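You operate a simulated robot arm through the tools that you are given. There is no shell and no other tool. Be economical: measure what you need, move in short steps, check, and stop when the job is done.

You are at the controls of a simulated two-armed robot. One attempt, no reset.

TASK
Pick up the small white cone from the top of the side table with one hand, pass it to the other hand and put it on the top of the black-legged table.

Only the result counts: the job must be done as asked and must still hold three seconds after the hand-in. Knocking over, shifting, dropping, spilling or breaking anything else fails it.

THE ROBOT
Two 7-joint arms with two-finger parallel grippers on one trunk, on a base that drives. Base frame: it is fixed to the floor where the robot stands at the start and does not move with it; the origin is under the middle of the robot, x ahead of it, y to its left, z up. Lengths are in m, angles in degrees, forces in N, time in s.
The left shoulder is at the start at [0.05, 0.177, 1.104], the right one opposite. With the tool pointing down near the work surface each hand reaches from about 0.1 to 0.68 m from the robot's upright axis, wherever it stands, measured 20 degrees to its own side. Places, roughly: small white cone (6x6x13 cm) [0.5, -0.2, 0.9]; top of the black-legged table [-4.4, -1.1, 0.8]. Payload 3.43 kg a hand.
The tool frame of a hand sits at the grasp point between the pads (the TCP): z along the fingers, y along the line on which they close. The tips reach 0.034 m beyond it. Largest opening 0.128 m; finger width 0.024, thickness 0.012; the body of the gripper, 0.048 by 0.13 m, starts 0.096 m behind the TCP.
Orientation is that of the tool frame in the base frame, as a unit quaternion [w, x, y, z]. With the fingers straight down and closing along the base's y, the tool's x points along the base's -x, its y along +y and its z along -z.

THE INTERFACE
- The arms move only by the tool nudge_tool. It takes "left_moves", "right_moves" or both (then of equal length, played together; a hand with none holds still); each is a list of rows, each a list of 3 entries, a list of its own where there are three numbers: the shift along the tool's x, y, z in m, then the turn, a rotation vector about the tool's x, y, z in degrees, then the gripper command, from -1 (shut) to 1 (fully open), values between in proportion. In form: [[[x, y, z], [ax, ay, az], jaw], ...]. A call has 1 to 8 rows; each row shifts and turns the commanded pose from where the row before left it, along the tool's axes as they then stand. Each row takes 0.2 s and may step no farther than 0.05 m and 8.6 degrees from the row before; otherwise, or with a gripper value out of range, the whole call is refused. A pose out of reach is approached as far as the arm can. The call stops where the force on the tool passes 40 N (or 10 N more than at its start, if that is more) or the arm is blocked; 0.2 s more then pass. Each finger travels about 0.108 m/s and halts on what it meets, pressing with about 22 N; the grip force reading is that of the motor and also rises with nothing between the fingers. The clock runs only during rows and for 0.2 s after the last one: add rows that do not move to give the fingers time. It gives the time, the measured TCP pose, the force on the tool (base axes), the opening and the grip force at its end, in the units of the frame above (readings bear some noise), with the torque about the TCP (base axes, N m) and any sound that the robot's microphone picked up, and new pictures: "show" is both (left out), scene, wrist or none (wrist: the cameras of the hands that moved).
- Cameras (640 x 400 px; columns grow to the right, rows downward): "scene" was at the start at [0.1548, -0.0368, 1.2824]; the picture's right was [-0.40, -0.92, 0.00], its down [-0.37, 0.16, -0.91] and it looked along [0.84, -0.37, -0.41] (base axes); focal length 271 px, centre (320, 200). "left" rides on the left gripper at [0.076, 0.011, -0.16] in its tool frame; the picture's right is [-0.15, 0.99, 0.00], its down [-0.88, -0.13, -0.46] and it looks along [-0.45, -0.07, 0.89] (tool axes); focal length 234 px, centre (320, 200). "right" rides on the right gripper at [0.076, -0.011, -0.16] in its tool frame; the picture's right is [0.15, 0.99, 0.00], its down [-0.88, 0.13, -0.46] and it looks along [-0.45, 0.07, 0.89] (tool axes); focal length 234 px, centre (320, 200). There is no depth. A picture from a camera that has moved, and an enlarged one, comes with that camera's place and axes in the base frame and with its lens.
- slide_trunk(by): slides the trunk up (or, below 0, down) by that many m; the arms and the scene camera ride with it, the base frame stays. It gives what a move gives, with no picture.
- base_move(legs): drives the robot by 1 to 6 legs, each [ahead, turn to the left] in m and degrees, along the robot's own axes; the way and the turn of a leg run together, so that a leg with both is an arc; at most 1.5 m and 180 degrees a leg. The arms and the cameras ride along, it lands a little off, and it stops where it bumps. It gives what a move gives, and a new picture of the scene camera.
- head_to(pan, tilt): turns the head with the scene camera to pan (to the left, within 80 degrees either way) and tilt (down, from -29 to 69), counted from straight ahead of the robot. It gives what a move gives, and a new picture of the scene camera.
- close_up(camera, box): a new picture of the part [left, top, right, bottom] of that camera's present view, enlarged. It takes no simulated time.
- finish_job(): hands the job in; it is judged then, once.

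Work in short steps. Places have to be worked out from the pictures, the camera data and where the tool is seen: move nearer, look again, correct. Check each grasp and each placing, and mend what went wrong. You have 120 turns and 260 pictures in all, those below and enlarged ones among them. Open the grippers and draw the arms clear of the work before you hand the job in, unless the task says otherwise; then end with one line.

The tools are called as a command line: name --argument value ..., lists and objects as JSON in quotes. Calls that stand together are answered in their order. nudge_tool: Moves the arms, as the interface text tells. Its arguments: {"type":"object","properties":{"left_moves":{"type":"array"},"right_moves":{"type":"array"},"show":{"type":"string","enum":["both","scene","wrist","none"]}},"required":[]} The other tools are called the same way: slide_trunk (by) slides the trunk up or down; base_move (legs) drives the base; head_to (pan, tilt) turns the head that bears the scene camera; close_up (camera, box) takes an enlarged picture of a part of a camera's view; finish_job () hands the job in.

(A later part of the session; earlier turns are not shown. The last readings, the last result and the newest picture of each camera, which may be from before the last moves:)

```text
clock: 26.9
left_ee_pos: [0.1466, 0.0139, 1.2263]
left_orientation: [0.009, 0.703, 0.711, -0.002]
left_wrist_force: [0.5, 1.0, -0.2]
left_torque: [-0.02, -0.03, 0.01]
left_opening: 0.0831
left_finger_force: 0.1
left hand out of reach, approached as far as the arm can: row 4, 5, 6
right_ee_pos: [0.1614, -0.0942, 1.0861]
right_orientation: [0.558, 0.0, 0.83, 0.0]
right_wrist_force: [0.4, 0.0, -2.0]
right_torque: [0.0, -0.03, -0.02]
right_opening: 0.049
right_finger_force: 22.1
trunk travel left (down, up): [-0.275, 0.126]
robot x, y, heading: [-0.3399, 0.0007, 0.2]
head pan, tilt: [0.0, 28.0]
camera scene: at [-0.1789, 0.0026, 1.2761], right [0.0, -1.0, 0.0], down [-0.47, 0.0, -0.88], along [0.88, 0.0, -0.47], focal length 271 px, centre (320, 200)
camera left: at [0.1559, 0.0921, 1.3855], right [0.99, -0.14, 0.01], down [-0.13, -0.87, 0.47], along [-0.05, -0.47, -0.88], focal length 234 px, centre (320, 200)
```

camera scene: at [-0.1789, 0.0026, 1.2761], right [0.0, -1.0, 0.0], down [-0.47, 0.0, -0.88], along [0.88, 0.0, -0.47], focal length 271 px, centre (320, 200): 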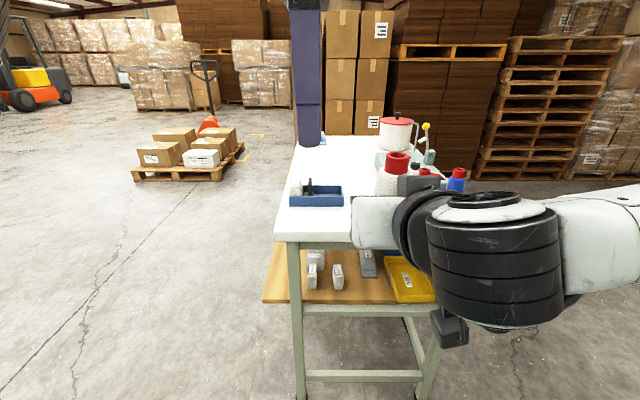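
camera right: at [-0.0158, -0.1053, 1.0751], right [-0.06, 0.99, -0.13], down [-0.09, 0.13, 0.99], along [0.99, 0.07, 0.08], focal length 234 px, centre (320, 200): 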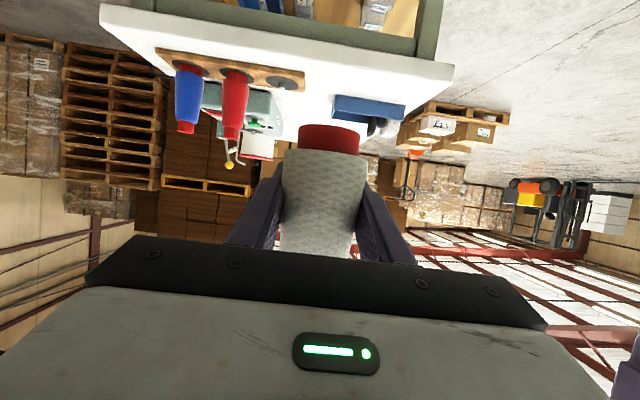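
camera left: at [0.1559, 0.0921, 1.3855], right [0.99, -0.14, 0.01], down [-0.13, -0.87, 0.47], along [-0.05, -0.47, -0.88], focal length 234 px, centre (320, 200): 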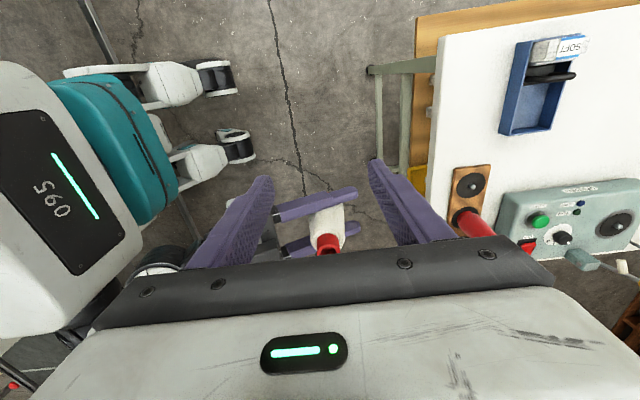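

The left hand can't reach that far across so high up. I lower both hands by 0.15 m, where reach is better.

nudge_tool --right_moves '[[[0.0347, 0, 0.01425], [0, 0, 0], -1], [[0.0347, 0, 0.01425], [0, 0, 0], -1], [[0.0347, 0, 0.01425], [0, 0, 0], -1], [[0.0347, 0, 0.01425], [0, 0, 0], -1]]' --left_moves '[[[0, 0, 0.0375], [0, 0, 0], 0.3], [[0, 0, 0.0375], [0, 0, 0], 0.3], [[0, 0, 0.0375], [0, 0, 0], 0.3], [[0, 0, 0.0375], [0, 0, 0], 0.3]]' --show "none"

nudge_tool --left_moves '[[[-0.037, 0.005, 0], [0, 0, 0], 0.3], [[-0.037, 0.005, 0], [0, 0, 0], 0.3], [[-0.037, 0.005, 0], [0, 0, 0], 0.3]]' --show "both"

```text
clock: 27.9
left_ee_pos: [0.1451, 0.0078, 1.0678]
left_orientation: [0.0, 0.706, 0.708, -0.001]
left_wrist_force: [1.1, -0.2, -1.2]
left_torque: [0.02, 0.0, 0.0]
left_opening: 0.0833
left_finger_force: 0.2
right_ee_pos: [0.1644, -0.1377, 0.956]
right_orientation: [0.557, 0.001, 0.831, 0.0]
right_wrist_force: [-1.6, 0.8, -2.0]
right_torque: [0.0, 0.0, -0.01]
right_opening: 0.0491
right_finger_force: 22.0
right hand out of reach, approached as far as the arm can: row 1, 2, 3, 4
trunk travel left (down, up): [-0.275, 0.126]
robot x, y, heading: [-0.3386, 0.0009, 0.1]
head pan, tilt: [0.0, 28.0]
```

```text
clock: 28.9
left_ee_pos: [0.1805, -0.0717, 1.0667]
left_orientation: [-0.003, 0.684, 0.729, -0.011]
left_wrist_force: [-0.5, -0.9, 0.2]
left_torque: [0.0, 0.0, -0.01]
left_opening: 0.0831
left_finger_force: 0.1
right_ee_pos: [0.1651, -0.1395, 0.9544]
right_orientation: [0.558, 0.001, 0.83, 0.0]
right_wrist_force: [-0.9, 0.0, -1.3]
right_torque: [0.03, -0.01, -0.01]
right_opening: 0.0492
right_finger_force: 21.7
trunk travel left (down, up): [-0.275, 0.126]
robot x, y, heading: [-0.3404, -0.0002, 0.1]
head pan, tilt: [0.0, 28.0]
stopped in row 3 (left hand): the arm was blocked; the commanded pose is now the measured one
camera scene: at [-0.1792, 0.0015, 1.2761], right [0.0, -1.0, 0.0], down [-0.47, 0.0, -0.88], along [0.88, 0.0, -0.47], focal length 271 px, centre (320, 200)
camera left: at [0.1904, 0.0055, 1.2255], right [1.0, -0.08, -0.02], down [-0.06, -0.88, 0.47], along [-0.05, -0.47, -0.88], focal length 234 px, centre (320, 200)
```

scene: 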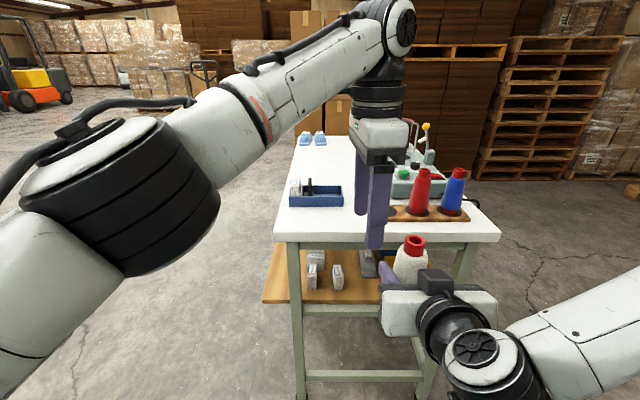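
left: 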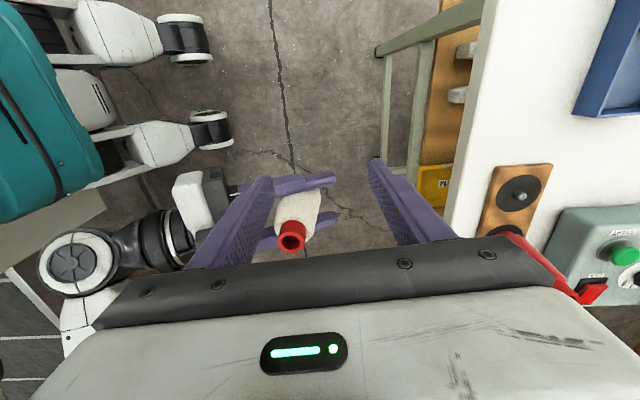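

Both arms are cramped here. I yaw the right hand 42° leftward, so it can carry the cone further left, and turn the left hand to match so the fingers still cross.

nudge_tool --left_moves '[[[0.028, 0, -0.04], [0, 0, 0], 0.3], [[0, 0, 0], [0, 0, -8.5], 0.3], [[0, 0, 0], [0, 0, -8.5], 0.3], [[0, 0, 0], [0, 0, -8.5], 0.3], [[0, 0, 0], [0, 0, -8.5], 0.3], [[0, 0, 0], [0, 0, -8.5], 0.3]]' --right_moves '[[[0, 0, 0], [0, 0, 0], -1], [[0, 0, 0], [-7.86, 0, -3.23], -1], [[0, 0, 0], [-7.86, 0, -3.23], -1], [[0, 0, 0], [-7.86, 0, -3.23], -1], [[0, 0, 0], [-7.86, 0, -3.23], -1], [[0, 0, 0], [-7.86, 0, -3.23], -1]]' --show "both"

```text
clock: 30.3
left_ee_pos: [0.1795, -0.0461, 1.1071]
left_orientation: [-0.007, 0.373, 0.928, -0.009]
left_wrist_force: [-0.4, 0.0, -1.0]
left_torque: [0.0, 0.0, 0.01]
left_opening: 0.0829
left_finger_force: 0.0
right_ee_pos: [0.1666, -0.1331, 0.99]
right_orientation: [0.529, -0.263, 0.788, 0.175]
right_wrist_force: [0.1, -0.3, -1.1]
right_torque: [0.0, -0.02, -0.02]
right_opening: 0.0488
right_finger_force: 21.5
right hand out of reach, approached as far as the arm can: row 2, 3, 4
trunk travel left (down, up): [-0.275, 0.126]
robot x, y, heading: [-0.3417, 0.0038, 0.3]
head pan, tilt: [0.0, 28.0]
camera scene: at [-0.1789, 0.002, 1.276], right [0.0, -1.0, 0.0], down [-0.47, 0.0, -0.88], along [0.88, 0.0, -0.47], focal length 271 px, centre (320, 200)
camera right: at [0.0331, -0.2462, 0.978], right [-0.64, 0.76, -0.14], down [-0.15, 0.05, 0.99], along [0.76, 0.65, 0.08], focal length 234 px, centre (320, 200)
camera left: at [0.1346, 0.0154, 1.2663], right [0.79, 0.61, -0.02], down [0.55, -0.7, 0.45], along [0.26, -0.37, -0.89], focal length 234 px, centre (320, 200)
```

scene: 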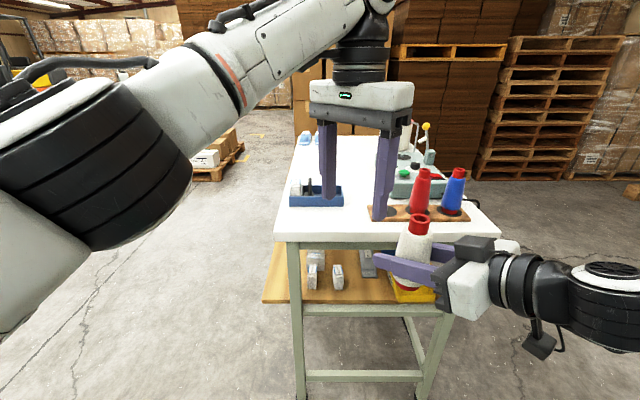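
right: 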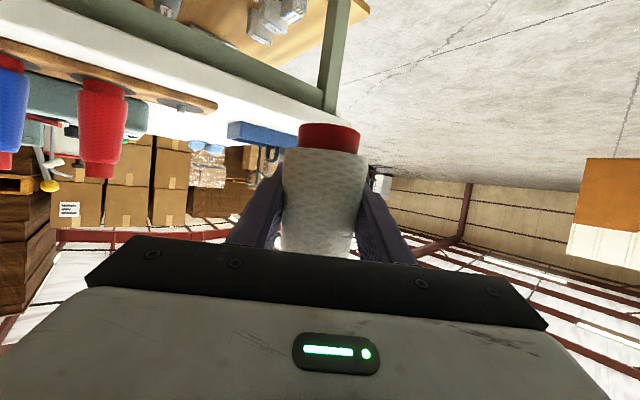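
left: 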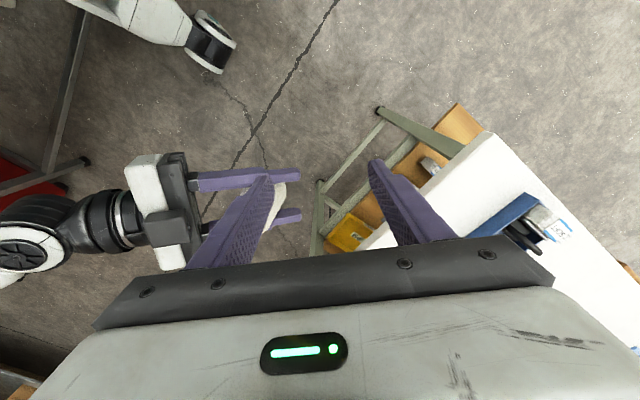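

Now the right hand can move left. I raise the left 4 cm and align its jaw with the right tool, then shift the cone 0.10 m to the left under it.

nudge_tool --left_moves '[[[0, 0, -0.04], [0, 0, 8.5], 0.3], [[0, 0, 0], [0, 0, 0], 0.3], [[0, 0, 0], [0, 0, 0], 0.3], [[0, 0, 0], [0, 0, 0], 0.3], [[0, 0, 0], [0, 0, 0], 0.3]]' --right_moves '[[[0, 0, 0], [0, 0, 0], -1], [[-0.0076, 0.0267, 0.0185], [0, 0, 0], -1], [[-0.0076, 0.0267, 0.0185], [0, 0, 0], -1], [[-0.0076, 0.0267, 0.0185], [0, 0, 0], -1], [[0, 0, 0], [0, 0, 0], -1]]' --show "both"

```text
clock: 31.7
left_ee_pos: [0.1967, 0.0069, 1.1585]
left_orientation: [0.007, 0.395, 0.918, -0.038]
left_wrist_force: [0.2, -0.7, 1.3]
left_torque: [0.0, 0.01, 0.02]
left_opening: 0.0832
left_finger_force: 0.0
left hand out of reach, approached as far as the arm can: row 1
right_ee_pos: [0.1686, -0.0327, 0.9945]
right_orientation: [0.527, -0.262, 0.789, 0.174]
right_wrist_force: [-0.1, 1.1, -3.2]
right_torque: [0.0, -0.02, 0.0]
right_opening: 0.049
right_finger_force: 21.8
right hand out of reach, approached as far as the arm can: row 4
trunk travel left (down, up): [-0.275, 0.126]
robot x, y, heading: [-0.3411, 0.005, 0.2]
head pan, tilt: [0.0, 28.0]
stopped in row 5 (left hand): the arm was blocked; the commanded pose is now the measured one
camera scene: at [-0.1788, 0.0021, 1.276], right [0.0, -1.0, 0.0], down [-0.47, 0.0, -0.88], along [0.88, 0.0, -0.47], focal length 271 px, centre (320, 200)
camera right: at [0.033, -0.1449, 0.9838], right [-0.64, 0.76, -0.14], down [-0.14, 0.06, 0.99], along [0.76, 0.65, 0.07], focal length 234 px, centre (320, 200)
camera left: at [0.1554, 0.0797, 1.3143], right [0.82, 0.57, -0.06], down [0.52, -0.69, 0.5], along [0.25, -0.44, -0.86], focal length 234 px, centre (320, 200)
```

scene: 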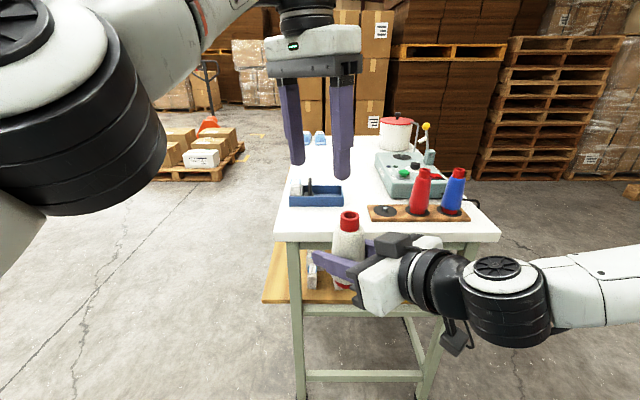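
right: 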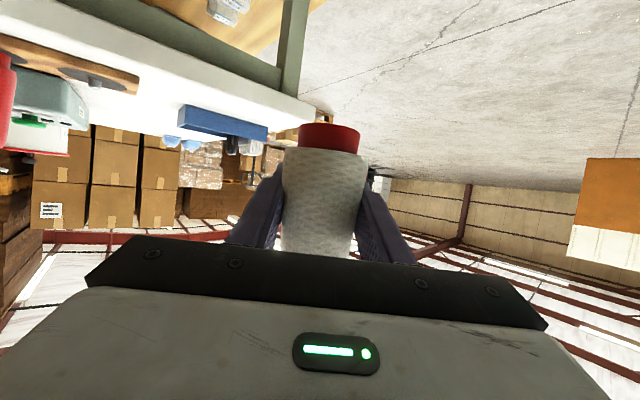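
left: 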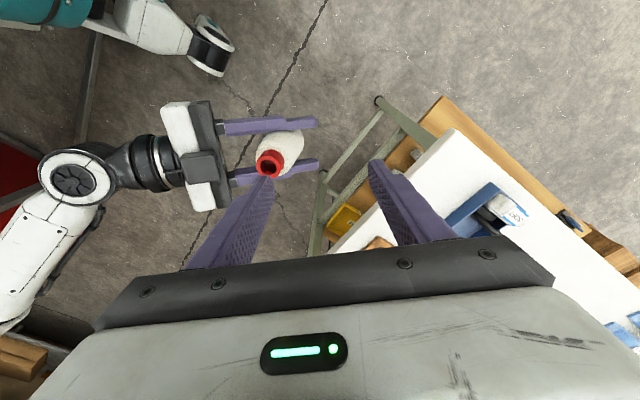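

The cone axis is at about [0.16, -0.04], with its top near 1.065. I straighten the left hand and centre it above the cone.

nudge_tool --left_moves '[[[-0.0034, -0.0282, 0.01], [-3.7, 2.45, 0], 0.3], [[-0.0034, -0.0282, 0.02], [0, 0, 0], 0.3], [[0, 0, 0], [0, 0, 0], 0.3]]' --show "both"

```text
clock: 32.5
left_ee_pos: [0.1584, -0.0396, 1.1309]
left_orientation: [0.002, 0.397, 0.918, 0.002]
left_wrist_force: [0.5, 0.3, -0.1]
left_torque: [-0.01, -0.01, 0.0]
left_opening: 0.083
left_finger_force: 0.0
right_ee_pos: [0.1676, -0.0312, 0.9939]
right_orientation: [0.527, -0.262, 0.79, 0.174]
right_wrist_force: [0.2, 1.2, -1.7]
right_torque: [0.04, -0.03, -0.01]
right_opening: 0.0488
right_finger_force: 21.9
trunk travel left (down, up): [-0.275, 0.126]
robot x, y, heading: [-0.338, 0.0035, 0.4]
head pan, tilt: [0.0, 28.0]
camera scene: at [-0.179, 0.0018, 1.2761], right [0.0, -1.0, 0.0], down [-0.47, 0.0, -0.88], along [0.88, 0.0, -0.47], focal length 271 px, centre (320, 200)
camera left: at [0.1148, 0.0205, 1.2908], right [0.82, 0.57, 0.01], down [0.51, -0.73, 0.46], along [0.26, -0.37, -0.89], focal length 234 px, centre (320, 200)
```

scene: 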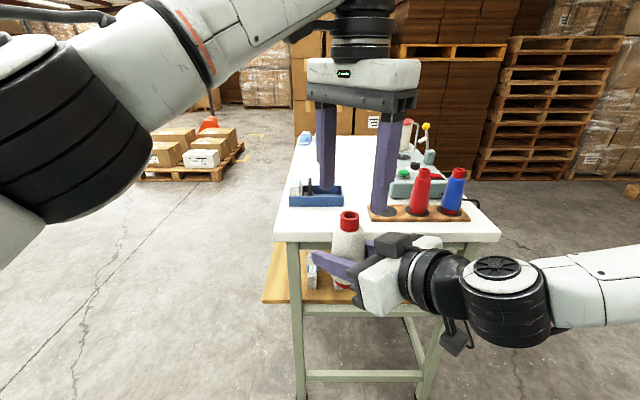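
left: 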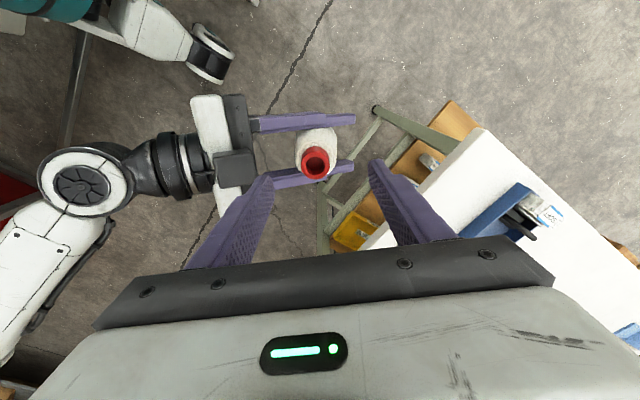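

The cone is centred within about 5 mm. I correct that, narrow the jaw to 0.064 and descend until the tips pass well down the cone.

nudge_tool --left_moves '[[[0.004, -0.004, 0], [0, 0, 0], 0.0], [[0, 0, 0], [0, 0, 0], 0.0], [[0, 0, 0.029], [0, 0, 0], 0.0], [[0, 0, 0.029], [0, 0, 0], 0.0], [[0, 0, 0], [0, 0, 0], 0.0]]' --show "both"

close_up --camera "scene" --box '[260, 120, 480, 320]'

```text
clock: 33.7
left_ee_pos: [0.1549, -0.0395, 1.0733]
left_orientation: [0.001, 0.397, 0.918, 0.003]
left_wrist_force: [-0.1, -0.4, -0.2]
left_torque: [0.01, -0.01, -0.01]
left_opening: 0.0639
left_finger_force: 0.0
right_ee_pos: [0.1683, -0.0315, 0.9944]
right_orientation: [0.527, -0.262, 0.789, 0.175]
right_wrist_force: [-0.3, 0.4, -1.3]
right_torque: [0.0, -0.01, 0.02]
right_opening: 0.049
right_finger_force: 21.8
trunk travel left (down, up): [-0.275, 0.126]
robot x, y, heading: [-0.3398, 0.0029, 0.2]
head pan, tilt: [0.0, 28.0]
camera scene: at [-0.179, 0.0018, 1.2761], right [0.0, -1.0, 0.0], down [-0.47, 0.0, -0.88], along [0.88, 0.0, -0.47], focal length 271 px, centre (320, 200)
camera left: at [0.1097, 0.0215, 1.2329], right [0.82, 0.57, 0.0], down [0.51, -0.73, 0.46], along [0.26, -0.37, -0.89], focal length 234 px, centre (320, 200)
```

scene: 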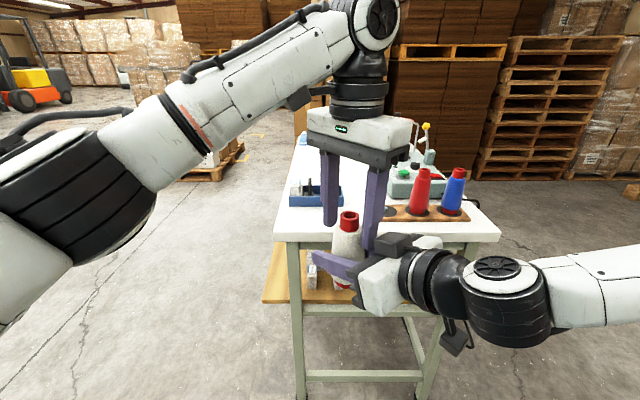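
left: 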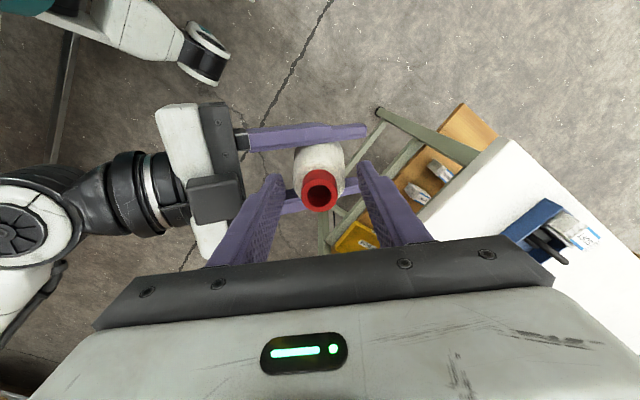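

```text
2.00 times, centred on (370, 220) of scene
camera zoom: at [-0.179, 0.0018, 1.2761], right [0.0, -1.0, 0.0], down [-0.47, 0.0, -0.88], along [0.88, 0.0, -0.47], focal length 542 px, centre (220, 160)
```

zoom: 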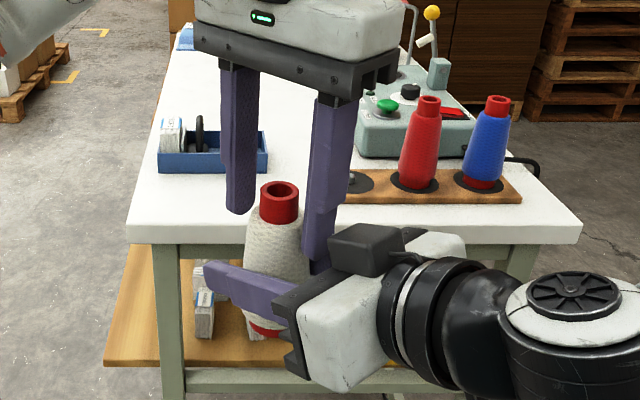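

Alignment is within 2 mm. I go down another 2.4 cm and close on the cone.

nudge_tool --left_moves '[[[0, 0, 0.012], [0, 0, 0], 0.0], [[0, 0, 0.012], [0, 0, 0], 0.0], [[0, 0, 0], [0, 0, 0], 0.0]]' --show "wrist"

nudge_tool --left_moves '[[[0, 0, 0], [0, 0, 0], -0.3], [[0, 0, 0], [0, 0, 0], -1], [[0, 0, 0], [0, 0, 0], -1], [[0, 0, 0], [0, 0, 0], -1]]' --show "both"

```text
clock: 34.5
left_ee_pos: [0.1549, -0.0394, 1.0488]
left_orientation: [0.001, 0.398, 0.918, 0.002]
left_wrist_force: [-0.2, -0.4, -0.4]
left_torque: [0.01, 0.01, 0.03]
left_opening: 0.064
left_finger_force: 0.0
right_ee_pos: [0.1687, -0.0314, 0.9945]
right_orientation: [0.527, -0.262, 0.79, 0.174]
right_wrist_force: [-0.1, -0.4, -1.7]
right_torque: [0.02, -0.03, -0.03]
right_opening: 0.0487
right_finger_force: 22.0
trunk travel left (down, up): [-0.275, 0.126]
robot x, y, heading: [-0.3403, 0.0004, 0.3]
head pan, tilt: [0.0, 28.0]
camera left: at [0.1099, 0.0214, 1.2084], right [0.82, 0.57, 0.0], down [0.51, -0.73, 0.46], along [0.26, -0.37, -0.89], focal length 234 px, centre (320, 200)
```

left: 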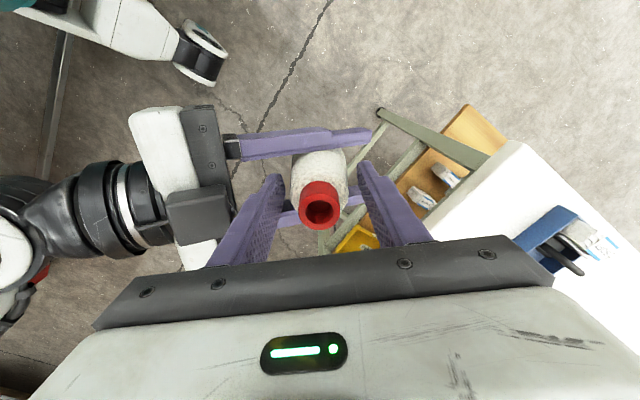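

```text
clock: 35.5
left_ee_pos: [0.1539, -0.0404, 1.0499]
left_orientation: [0.0, 0.398, 0.917, 0.002]
left_wrist_force: [-5.3, -4.4, 0.4]
left_torque: [-0.28, 0.26, -0.21]
left_opening: 0.0452
left_finger_force: 22.3
right_ee_pos: [0.1677, -0.0311, 0.9942]
right_orientation: [0.528, -0.262, 0.789, 0.174]
right_wrist_force: [5.6, 4.4, -1.7]
right_torque: [0.04, 0.04, 0.16]
right_opening: 0.049
right_finger_force: 22.1
trunk travel left (down, up): [-0.275, 0.126]
robot x, y, heading: [-0.341, 0.0012, 0.1]
head pan, tilt: [0.0, 28.0]
camera scene: at [-0.1789, 0.0018, 1.2761], right [0.0, -1.0, 0.0], down [-0.47, 0.0, -0.88], along [0.88, 0.0, -0.47], focal length 271 px, centre (320, 200)
camera left: at [0.1097, 0.021, 1.2085], right [0.82, 0.57, 0.0], down [0.5, -0.73, 0.46], along [0.26, -0.37, -0.89], focal length 234 px, centre (320, 200)
```

scene: 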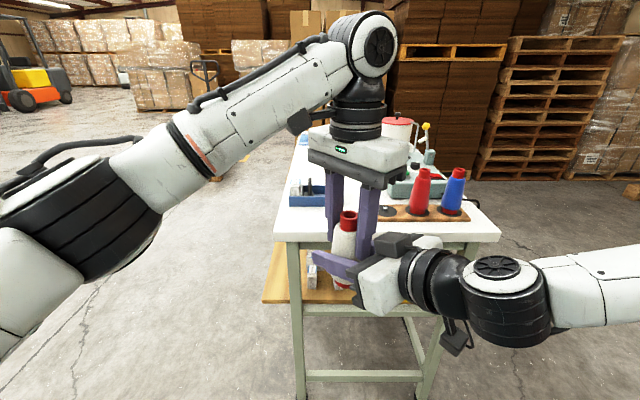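
left: 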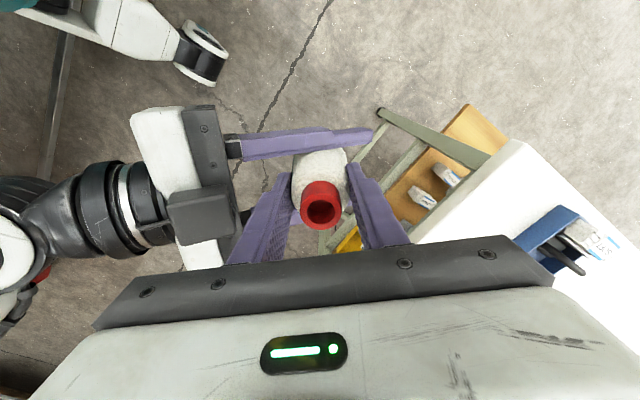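

Left holds at opening 0.045. I open the right hand and withdraw it horizontally backward.

nudge_tool --right_moves '[[[0, 0, 0], [0, 0, 0], 0], [[0, 0, 0], [0, 0, 0], 0.4], [[0, 0, 0], [0, 0, 0], 0.4], [[0.0114, 0, -0.0278], [0, 0, 0], 0.4], [[0.0152, 0, -0.037], [0, 0, 0], 0.4], [[0.0152, 0, -0.037], [0, 0, 0], 0.4], [[0.0152, 0, -0.037], [0, 0, 0], 0.4]]' --show "both"

```text
clock: 37.1
left_ee_pos: [0.1543, -0.0406, 1.049]
left_orientation: [0.001, 0.397, 0.918, 0.002]
left_wrist_force: [1.0, -0.9, -0.1]
left_torque: [0.0, -0.03, -0.01]
left_opening: 0.0452
left_finger_force: 22.6
right_ee_pos: [0.109, -0.1231, 0.9907]
right_orientation: [0.527, -0.263, 0.789, 0.175]
right_wrist_force: [0.2, -0.7, 0.9]
right_torque: [0.02, -0.01, 0.0]
right_opening: 0.0896
right_finger_force: 0.1
right hand out of reach, approached as far as the arm can: row 6, 7
trunk travel left (down, up): [-0.275, 0.126]
robot x, y, heading: [-0.3384, 0.0025, -0.0]
head pan, tilt: [0.0, 28.0]
camera scene: at [-0.1793, 0.0014, 1.2761], right [0.0, -1.0, 0.0], down [-0.47, 0.0, -0.88], along [0.88, 0.0, -0.47], focal length 271 px, centre (320, 200)
camera right: at [-0.0248, -0.2364, 0.9794], right [-0.64, 0.76, -0.14], down [-0.14, 0.06, 0.99], along [0.76, 0.65, 0.07], focal length 234 px, centre (320, 200)
```

scene: 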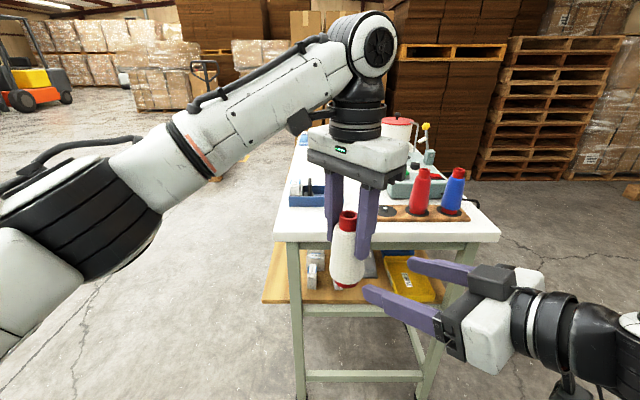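
right: 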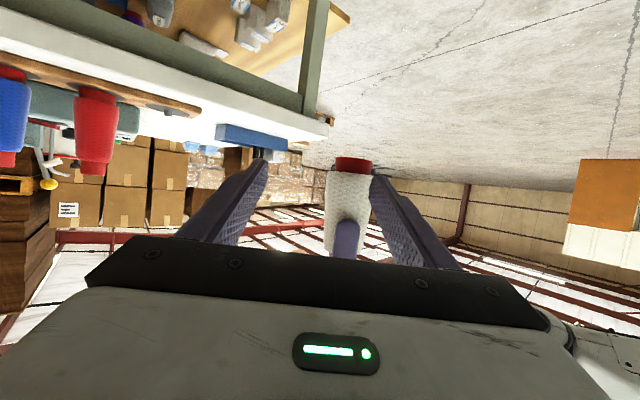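

Handover succeeded; the cone hangs upright in the left hand. I bring the right hand out to the side and back to a tool-down pose.

nudge_tool --right_moves '[[[0.0092, -0.032, -0.0222], [0, 0, 0], 0], [[0.0092, -0.032, -0.0222], [0, 0, 0], 0], [[0.0092, -0.032, -0.0222], [0, 0, 0], 0], [[0.0092, -0.032, -0.0222], [0, 0, 0], 0], [[0, 0, 0], [7.86, 0, 3.23], 0], [[0, 0, 0], [7.86, 0, 3.23], 0], [[0, 0, 0], [7.86, 0, 3.23], 0], [[0, 0, 0], [7.86, 0, 3.23], 0]]' --show "none"

nudge_tool --right_moves '[[[-0.02, 0, 0], [0, 8.4, 0], 0], [[-0.02, 0, 0], [0, 8.4, 0], 0], [[-0.02, 0, 0], [0, 8.4, 0], 0], [[-0.02, 0, 0], [0, 8.4, 0], 0], [[-0.02, 0, 0], [0, 8.4, 0], 0], [[0, 0, -0.02], [0, 8.4, 0], 0], [[0, 0, -0.02], [0, 8.4, 0], 0], [[0, 0, -0.02], [0, 8.4, 0], 0]]' --show "scene"

```text
clock: 38.9
left_ee_pos: [0.1536, -0.0396, 1.0486]
left_orientation: [0.001, 0.397, 0.918, 0.002]
left_wrist_force: [0.8, -0.5, -0.8]
left_torque: [-0.02, 0.0, -0.03]
left_opening: 0.0452
left_finger_force: 21.9
right_ee_pos: [0.1518, -0.2558, 0.985]
right_orientation: [0.555, -0.019, 0.832, 0.011]
right_wrist_force: [0.3, -0.5, 0.4]
right_torque: [0.02, 0.01, -0.06]
right_opening: 0.064
right_finger_force: 0.1
right hand out of reach, approached as far as the arm can: row 4, 6, 7, 8
trunk travel left (down, up): [-0.275, 0.126]
robot x, y, heading: [-0.3411, 0.0005, 0.1]
head pan, tilt: [0.0, 28.0]
```

```text
clock: 40.7
left_ee_pos: [0.154, -0.0392, 1.047]
left_orientation: [0.0, 0.397, 0.918, 0.002]
left_wrist_force: [-1.0, -0.1, -0.2]
left_torque: [0.01, -0.01, 0.0]
left_opening: 0.0449
left_finger_force: 21.6
right_ee_pos: [0.1903, -0.2594, 1.1134]
right_orientation: [0.001, -0.022, 1.0, -0.003]
right_wrist_force: [-0.4, -0.6, -0.1]
right_torque: [-0.02, -0.04, 0.01]
right_opening: 0.064
right_finger_force: 0.1
right hand out of reach, approached as far as the arm can: row 8
trunk travel left (down, up): [-0.275, 0.126]
robot x, y, heading: [-0.3426, 0.0025, 0.1]
head pan, tilt: [0.0, 28.0]
camera scene: at [-0.1778, 0.0013, 1.2759], right [0.0, -1.0, 0.0], down [-0.47, 0.0, -0.88], along [0.88, 0.0, -0.47], focal length 271 px, centre (320, 200)
```

scene: 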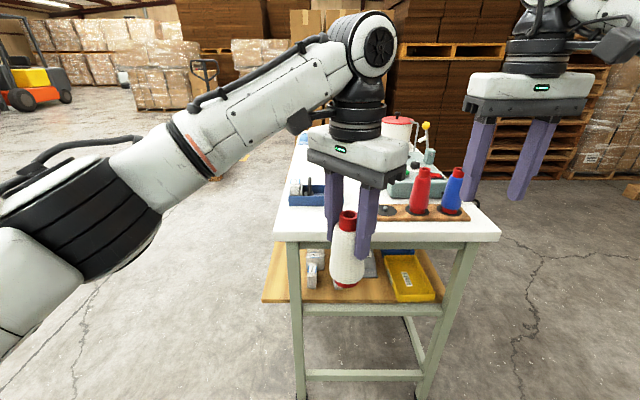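

I tuck both hands in for driving before turning around.

nudge_tool --left_moves '[[[0.0445, 0.0074, -0.0125], [0, 0, 0], -1], [[0.0445, 0.0074, -0.0125], [0, 0, 0], -1], [[0.0445, 0.0074, -0.0125], [0, 0, 0], -1], [[0.0445, 0.0074, -0.0125], [0, 0, 0], -1]]' --right_moves '[[[0.035, -0.01, -0.01], [0, 0, 0], 0], [[0.035, -0.01, -0.01], [0, 0, 0], 0], [[0.035, -0.01, -0.01], [0, 0, 0], 0], [[0.035, -0.01, -0.01], [0, 0, 0], 0]]' --show "none"

base_move --legs '[[0.08, 0]]'

head_to --pan -80 --tilt 30

head_to --pan 80 --tilt 30

```text
clock: 41.7
left_ee_pos: [0.0505, 0.109, 1.0987]
left_orientation: [0.002, 0.398, 0.917, 0.003]
left_wrist_force: [0.0, 0.1, -1.1]
left_torque: [-0.01, -0.03, -0.01]
left_opening: 0.045
left_finger_force: 21.7
right_ee_pos: [0.0494, -0.3038, 1.1553]
right_orientation: [0.003, -0.024, 1.0, -0.001]
right_wrist_force: [-0.1, 1.0, -0.4]
right_torque: [-0.01, -0.02, -0.02]
right_opening: 0.0639
right_finger_force: 0.1
trunk travel left (down, up): [-0.275, 0.126]
robot x, y, heading: [-0.3382, 0.0006, 0.4]
head pan, tilt: [0.0, 28.0]
```

```text
clock: 42.7
left_ee_pos: [0.1338, 0.1091, 1.0976]
left_orientation: [0.0, 0.397, 0.918, 0.001]
left_wrist_force: [0.3, 0.3, -1.4]
left_torque: [0.03, 0.02, -0.02]
left_opening: 0.0451
left_finger_force: 21.8
right_ee_pos: [0.1335, -0.3028, 1.1533]
right_orientation: [0.002, -0.023, 1.0, -0.001]
right_wrist_force: [1.0, -0.2, -0.3]
right_torque: [-0.01, 0.06, 0.01]
right_opening: 0.0639
right_finger_force: 0.1
trunk travel left (down, up): [-0.275, 0.126]
robot x, y, heading: [-0.2627, 0.003, 0.4]
head pan, tilt: [0.0, 28.0]
camera scene: at [-0.0979, 0.0021, 1.2759], right [0.0, -1.0, 0.0], down [-0.47, 0.0, -0.88], along [0.88, 0.0, -0.47], focal length 271 px, centre (320, 200)
```

scene: 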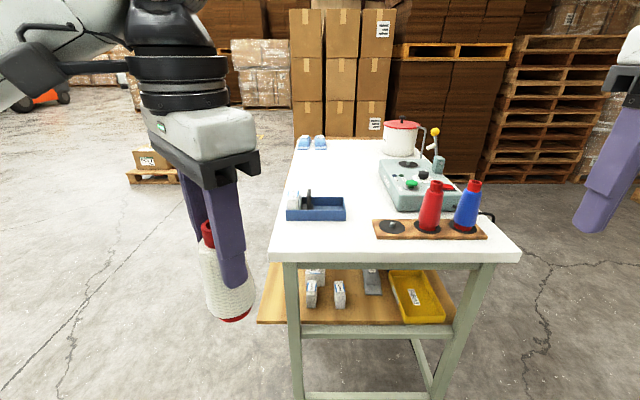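

```text
clock: 44.3
left_ee_pos: [0.1327, 0.1098, 1.0981]
left_orientation: [0.001, 0.397, 0.918, 0.002]
left_wrist_force: [0.2, -1.0, -1.3]
left_torque: [-0.03, 0.01, 0.02]
left_opening: 0.045
left_finger_force: 21.3
right_ee_pos: [0.1317, -0.3043, 1.1545]
right_orientation: [0.002, -0.024, 1.0, -0.002]
right_wrist_force: [-0.2, 0.1, -0.7]
right_torque: [0.01, -0.01, -0.01]
right_opening: 0.0638
right_finger_force: 0.0
trunk travel left (down, up): [-0.275, 0.126]
robot x, y, heading: [-0.261, 0.0005, 0.3]
head pan, tilt: [-80.0, 30.0]
camera scene: at [-0.1739, -0.0872, 1.2729], right [-0.98, -0.18, 0.0], down [-0.09, 0.49, -0.87], along [0.15, -0.85, -0.5], focal length 271 px, centre (320, 200)
```

scene: 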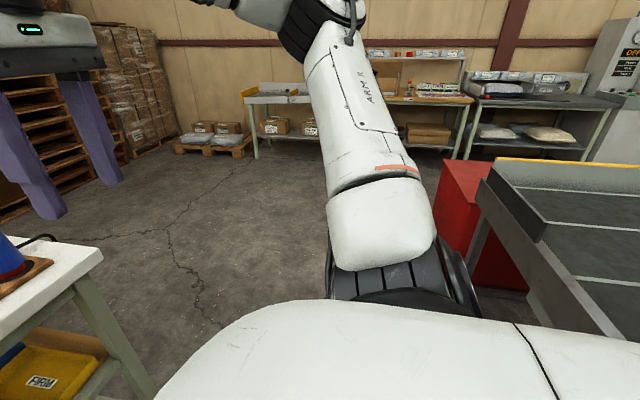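

```text
clock: 46.7
left_ee_pos: [0.133, 0.1083, 1.0992]
left_orientation: [0.001, 0.398, 0.917, 0.003]
left_wrist_force: [-0.9, 0.3, -1.5]
left_torque: [-0.03, 0.03, 0.01]
left_opening: 0.0448
left_finger_force: 21.9
right_ee_pos: [0.1329, -0.303, 1.1549]
right_orientation: [0.002, -0.024, 1.0, -0.002]
right_wrist_force: [-0.4, 0.0, 0.0]
right_torque: [0.0, 0.0, 0.03]
right_opening: 0.0638
right_finger_force: 0.0
trunk travel left (down, up): [-0.275, 0.126]
robot x, y, heading: [-0.2627, 0.0015, -0.2]
head pan, tilt: [80.0, 30.0]
camera scene: at [-0.1744, 0.0909, 1.2729], right [0.99, -0.17, 0.0], down [-0.09, -0.49, -0.87], along [0.15, 0.85, -0.5], focal length 271 px, centre (320, 200)
```

scene: 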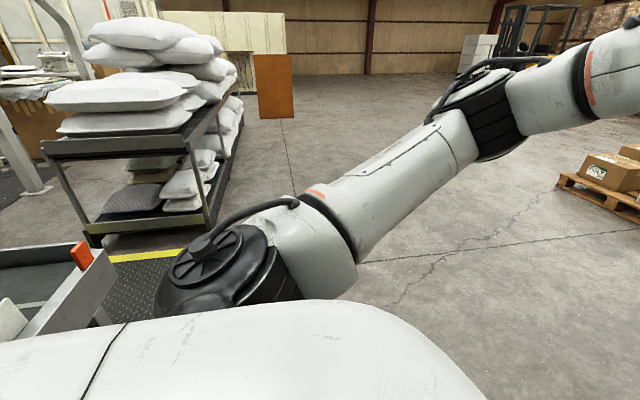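

A long grey conveyor-like table lies right behind the robot, from y≈-0.95 to y≈0.67. I need a way around it, so I move forward a little, turn left 90° and look.

base_move --legs '[[0.09, 0], [0, 90]]'

head_to --pan 60 --tilt 25

```text
clock: 51.6
left_ee_pos: [-0.2729, 0.3951, 1.0987]
left_orientation: [-0.001, -0.362, 0.932, 0.003]
left_wrist_force: [-0.6, -0.4, -2.3]
left_torque: [-0.01, 0.03, -0.02]
left_opening: 0.0447
left_finger_force: 21.8
right_ee_pos: [0.1393, 0.3906, 1.1554]
right_orientation: [-0.003, 0.72, -0.694, 0.0]
right_wrist_force: [-0.8, -0.7, 0.8]
right_torque: [0.03, -0.02, 0.03]
right_opening: 0.0641
right_finger_force: 0.0
trunk travel left (down, up): [-0.275, 0.126]
robot x, y, heading: [-0.1708, 0.0034, 89.4]
head pan, tilt: [80.0, 30.0]
camera scene: at [-0.258, 0.0885, 1.2729], right [0.18, 0.98, 0.0], down [0.49, -0.09, -0.87], along [-0.85, 0.16, -0.5], focal length 271 px, centre (320, 200)
```

scene: 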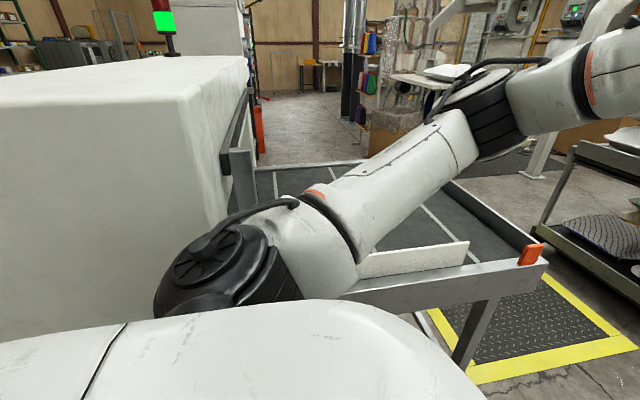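

```text
clock: 52.5
left_ee_pos: [-0.2734, 0.3958, 1.0988]
left_orientation: [-0.001, -0.363, 0.932, 0.002]
left_wrist_force: [-0.3, 0.1, -0.5]
left_torque: [-0.03, -0.04, 0.02]
left_opening: 0.0447
left_finger_force: 22.4
right_ee_pos: [0.1406, 0.3909, 1.1543]
right_orientation: [-0.004, 0.72, -0.694, -0.001]
right_wrist_force: [0.5, 0.8, 0.4]
right_torque: [0.01, 0.0, 0.01]
right_opening: 0.0642
right_finger_force: 0.1
trunk travel left (down, up): [-0.275, 0.126]
robot x, y, heading: [-0.1688, -0.0017, 89.6]
head pan, tilt: [60.0, 25.0]
camera scene: at [-0.2484, 0.1187, 1.2808], right [0.51, 0.86, 0.0], down [0.36, -0.21, -0.91], along [-0.78, 0.46, -0.42], focal length 271 px, centre (320, 200)
```

scene: 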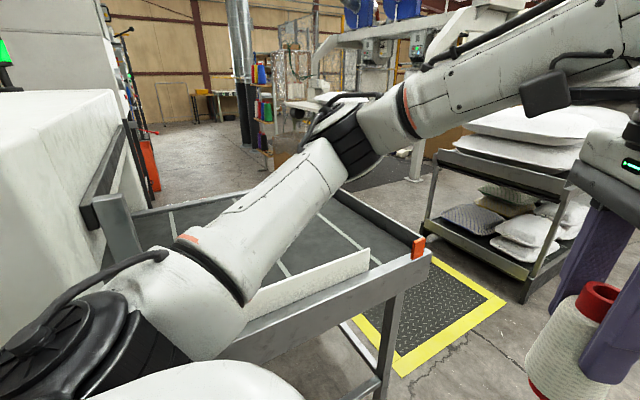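

The free way is on the left: past the tray's end (y≈0.8), then west between the tray and the bag shelf (y≈1.85), over the floor mat. I raise the trunk for clearance and drive ahead 1.2 m.

slide_trunk --by 0.12

base_move --legs '[[1.22, 0]]'

head_to --pan 75 --tilt 35

```text
clock: 54.0
left_ee_pos: [-0.2738, 0.396, 1.2175]
left_orientation: [-0.001, -0.362, 0.932, 0.002]
left_wrist_force: [-0.2, 0.8, -1.6]
left_torque: [0.03, 0.0, 0.0]
left_opening: 0.0447
left_finger_force: 22.2
right_ee_pos: [0.1395, 0.391, 1.2752]
right_orientation: [-0.002, 0.72, -0.694, -0.002]
right_wrist_force: [0.8, -0.3, 0.2]
right_torque: [-0.03, 0.01, -0.03]
right_opening: 0.064
right_finger_force: 0.1
trunk travel left (down, up): [-0.395, 0.006]
robot x, y, heading: [-0.1705, 0.0028, 89.5]
head pan, tilt: [60.0, 25.0]
```

```text
clock: 60.2
left_ee_pos: [-0.2663, 1.6297, 1.2178]
left_orientation: [-0.002, -0.364, 0.931, 0.002]
left_wrist_force: [-0.5, -0.3, -1.5]
left_torque: [-0.02, -0.01, 0.01]
left_opening: 0.0443
left_finger_force: 22.3
right_ee_pos: [0.1486, 1.6259, 1.275]
right_orientation: [-0.003, 0.72, -0.693, 0.0]
right_wrist_force: [-0.7, 0.1, 0.3]
right_torque: [0.01, 0.05, -0.02]
right_opening: 0.0642
right_finger_force: 0.1
trunk travel left (down, up): [-0.395, 0.006]
robot x, y, heading: [-0.1622, 1.2342, 89.7]
head pan, tilt: [60.0, 25.0]
camera scene: at [-0.2395, 1.3531, 1.4008], right [0.51, 0.86, 0.0], down [0.36, -0.21, -0.91], along [-0.78, 0.46, -0.42], focal length 271 px, centre (320, 200)
```

scene: 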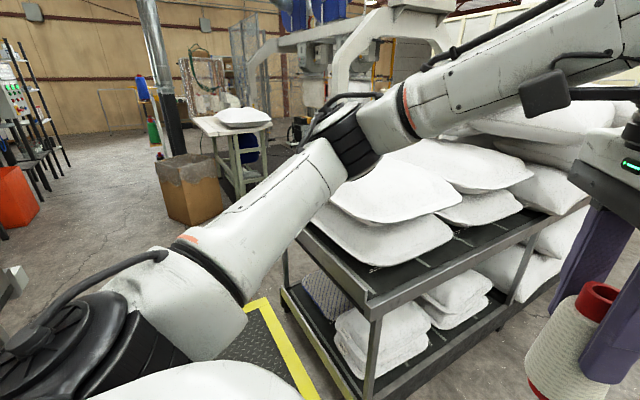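

```text
clock: 61.0
left_ee_pos: [-0.2652, 1.6301, 1.2177]
left_orientation: [-0.001, -0.364, 0.931, 0.003]
left_wrist_force: [0.1, -0.9, -1.4]
left_torque: [-0.02, -0.01, -0.01]
left_opening: 0.0446
left_finger_force: 21.9
right_ee_pos: [0.1477, 1.6249, 1.2748]
right_orientation: [-0.002, 0.721, -0.693, -0.001]
right_wrist_force: [0.0, 0.2, -0.6]
right_torque: [-0.01, -0.01, 0.01]
right_opening: 0.0641
right_finger_force: 0.0
trunk travel left (down, up): [-0.395, 0.006]
robot x, y, heading: [-0.1598, 1.2355, 89.8]
head pan, tilt: [75.0, 35.0]
camera scene: at [-0.2449, 1.3297, 1.3851], right [0.27, 0.96, 0.0], down [0.55, -0.15, -0.82], along [-0.79, 0.22, -0.57], focal length 271 px, centre (320, 200)
```

scene: 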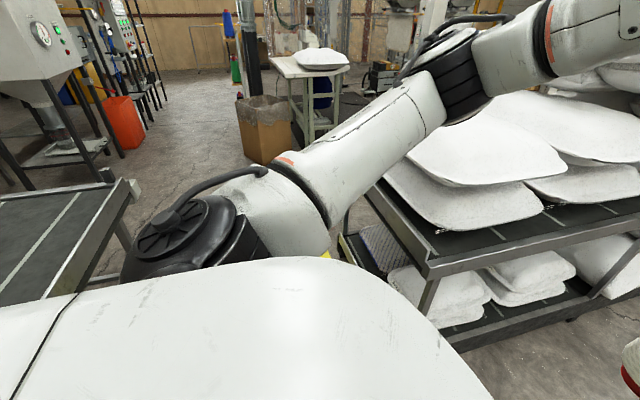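

The corridor runs from y≈0.81 (tray) to y≈1.79 (bags). I turn left to face west and look along it.

base_move --legs '[[0, 91.5]]'

head_to --pan 0 --tilt 30

head_to --pan -60 --tilt 35

```text
clock: 65.3
left_ee_pos: [-0.5484, 1.1114, 1.2188]
left_orientation: [0.002, 0.926, -0.379, 0.0]
left_wrist_force: [0.0, 0.2, -1.3]
left_torque: [0.0, -0.02, 0.0]
left_opening: 0.0445
left_finger_force: 22.1
right_ee_pos: [-0.564, 1.5258, 1.275]
right_orientation: [-0.001, 0.999, 0.043, -0.003]
right_wrist_force: [-0.8, 0.4, -0.1]
right_torque: [0.0, 0.01, 0.01]
right_opening: 0.0641
right_finger_force: 0.1
trunk travel left (down, up): [-0.395, 0.006]
robot x, y, heading: [-0.1616, 1.2356, -177.8]
head pan, tilt: [75.0, 35.0]
camera scene: at [-0.2497, 1.1472, 1.3851], right [-0.98, 0.22, 0.0], down [0.13, 0.56, -0.82], along [-0.18, -0.8, -0.57], focal length 271 px, centre (320, 200)
```

scene: 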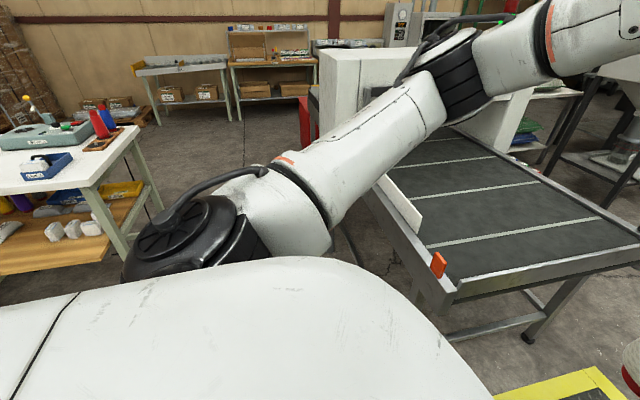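

```text
clock: 66.8
left_ee_pos: [-0.55, 1.1121, 1.2183]
left_orientation: [0.002, 0.925, -0.379, 0.0]
left_wrist_force: [0.3, 0.2, -0.8]
left_torque: [0.02, 0.03, 0.03]
left_opening: 0.0446
left_finger_force: 21.9
right_ee_pos: [-0.5641, 1.5251, 1.2746]
right_orientation: [0.0, 0.999, 0.044, -0.003]
right_wrist_force: [0.5, -0.9, 0.0]
right_torque: [0.01, 0.0, 0.01]
right_opening: 0.0641
right_finger_force: 0.2
trunk travel left (down, up): [-0.395, 0.006]
robot x, y, heading: [-0.164, 1.2344, -177.5]
head pan, tilt: [0.0, 30.0]
camera scene: at [-0.3208, 1.2294, 1.3929], right [-0.04, 1.0, 0.0], down [0.5, 0.02, -0.87], along [-0.87, -0.04, -0.5], focal length 271 px, centre (320, 200)
```

scene: 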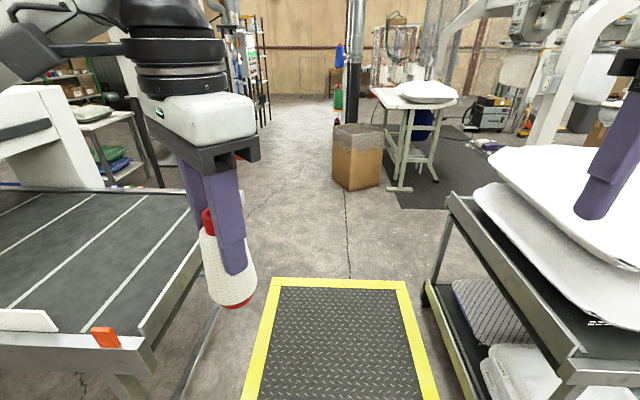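

```text
clock: 68.1
left_ee_pos: [-0.5498, 1.1122, 1.2179]
left_orientation: [0.003, 0.925, -0.379, -0.001]
left_wrist_force: [-0.5, 1.3, -2.0]
left_torque: [-0.01, 0.02, 0.0]
left_opening: 0.0446
left_finger_force: 21.7
right_ee_pos: [-0.5652, 1.5256, 1.2739]
right_orientation: [-0.001, 0.999, 0.043, -0.002]
right_wrist_force: [-1.2, -0.2, 1.1]
right_torque: [0.0, 0.04, 0.01]
right_opening: 0.0643
right_finger_force: 0.1
trunk travel left (down, up): [-0.395, 0.006]
robot x, y, heading: [-0.1639, 1.2314, -177.7]
head pan, tilt: [-60.0, 35.0]
camera scene: at [-0.2777, 1.3076, 1.3851], right [0.84, 0.54, 0.0], down [0.31, -0.48, -0.82], along [-0.44, 0.69, -0.57], focal length 271 px, centre (320, 200)
```

scene: 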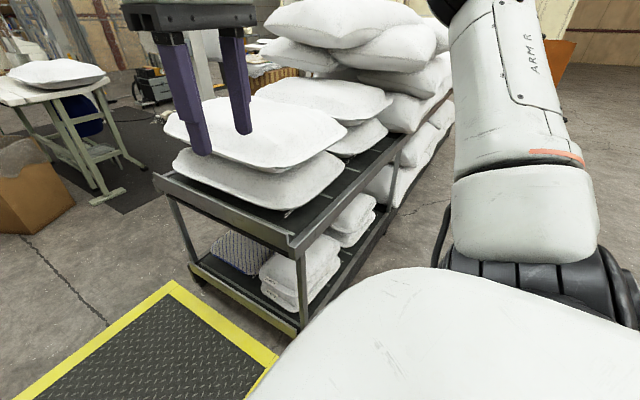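

The corridor is wide enough at y≈1.2, and the mat looks flat. I drive 0.8 m, watch for a bump, then 0.9 m more.

base_move --legs '[[0.8, 0]]'

base_move --legs '[[0.9, -1]]'

head_to --pan 35 --tilt 25

```text
clock: 72.4
left_ee_pos: [-1.3498, 1.0857, 1.2183]
left_orientation: [0.002, 0.924, -0.383, -0.001]
left_wrist_force: [0.4, -1.0, -0.9]
left_torque: [0.03, -0.03, 0.01]
left_opening: 0.0444
left_finger_force: 22.3
right_ee_pos: [-1.3619, 1.4987, 1.2761]
right_orientation: [-0.001, 0.999, 0.039, -0.003]
right_wrist_force: [0.2, 0.2, 0.1]
right_torque: [0.0, -0.05, -0.02]
right_opening: 0.064
right_finger_force: 0.0
trunk travel left (down, up): [-0.395, 0.006]
robot x, y, heading: [-0.9581, 1.2033, -178.1]
head pan, tilt: [-60.0, 35.0]
camera scene: at [-1.0767, 1.2785, 1.3851], right [0.85, 0.53, 0.0], down [0.3, -0.49, -0.82], along [-0.43, 0.7, -0.57], focal length 271 px, centre (320, 200)
```

scene: 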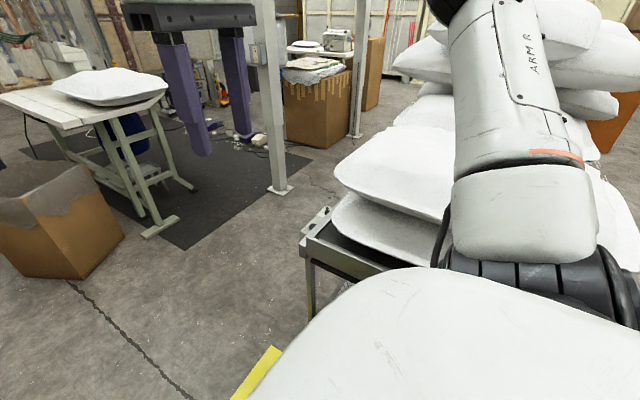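

```text
clock: 77.1
left_ee_pos: [-2.2512, 1.0756, 1.2181]
left_orientation: [0.003, 0.919, -0.395, -0.002]
left_wrist_force: [-0.4, -1.3, -1.8]
left_torque: [0.0, 0.0, -0.01]
left_opening: 0.0444
left_finger_force: 22.2
right_ee_pos: [-2.2537, 1.4897, 1.2753]
right_orientation: [-0.001, 1.0, 0.027, -0.003]
right_wrist_force: [-0.5, 0.6, 0.6]
right_torque: [0.01, 0.01, -0.04]
right_opening: 0.0638
right_finger_force: 0.2
trunk travel left (down, up): [-0.395, 0.006]
robot x, y, heading: [-1.859, 1.1821, -179.4]
head pan, tilt: [-60.0, 35.0]
camera scene: at [-1.9739, 1.2625, 1.3851], right [0.86, 0.51, 0.0], down [0.29, -0.49, -0.82], along [-0.42, 0.71, -0.57], focal length 271 px, centre (320, 200)
```

scene: 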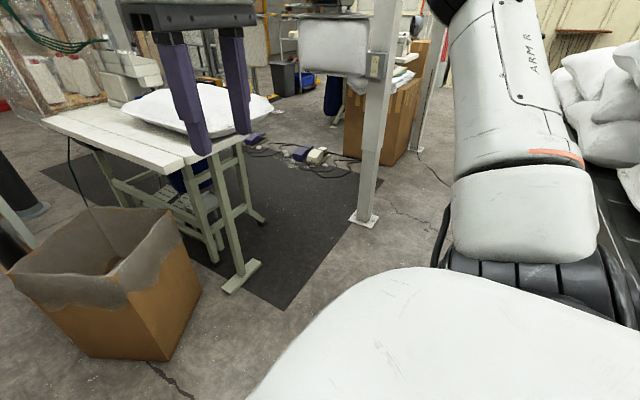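

```text
clock: 78.8
left_ee_pos: [-2.2506, 1.0757, 1.2175]
left_orientation: [0.003, 0.919, -0.395, -0.002]
left_wrist_force: [-0.2, 0.5, -1.8]
left_torque: [-0.01, -0.01, 0.01]
left_opening: 0.0445
left_finger_force: 22.0
right_ee_pos: [-2.2534, 1.4896, 1.2746]
right_orientation: [-0.001, 1.0, 0.027, -0.003]
right_wrist_force: [0.2, 0.0, 0.0]
right_torque: [0.02, 0.0, 0.0]
right_opening: 0.0642
right_finger_force: 0.1
trunk travel left (down, up): [-0.395, 0.006]
robot x, y, heading: [-1.8584, 1.1858, -179.6]
head pan, tilt: [35.0, 25.0]
camera scene: at [-2.004, 1.1332, 1.4008], right [-0.58, 0.81, 0.0], down [0.34, 0.25, -0.91], along [-0.74, -0.53, -0.42], focal length 271 px, centre (320, 200)
```

scene: 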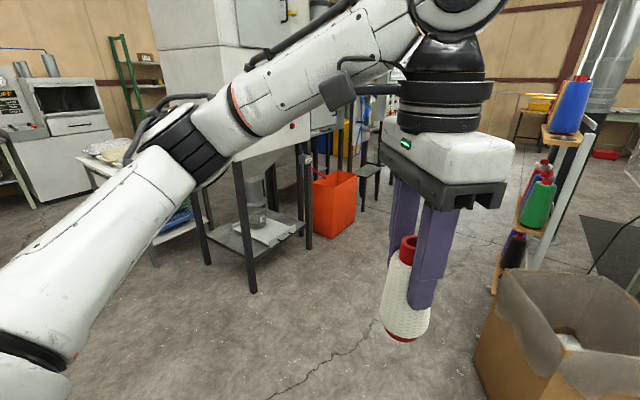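

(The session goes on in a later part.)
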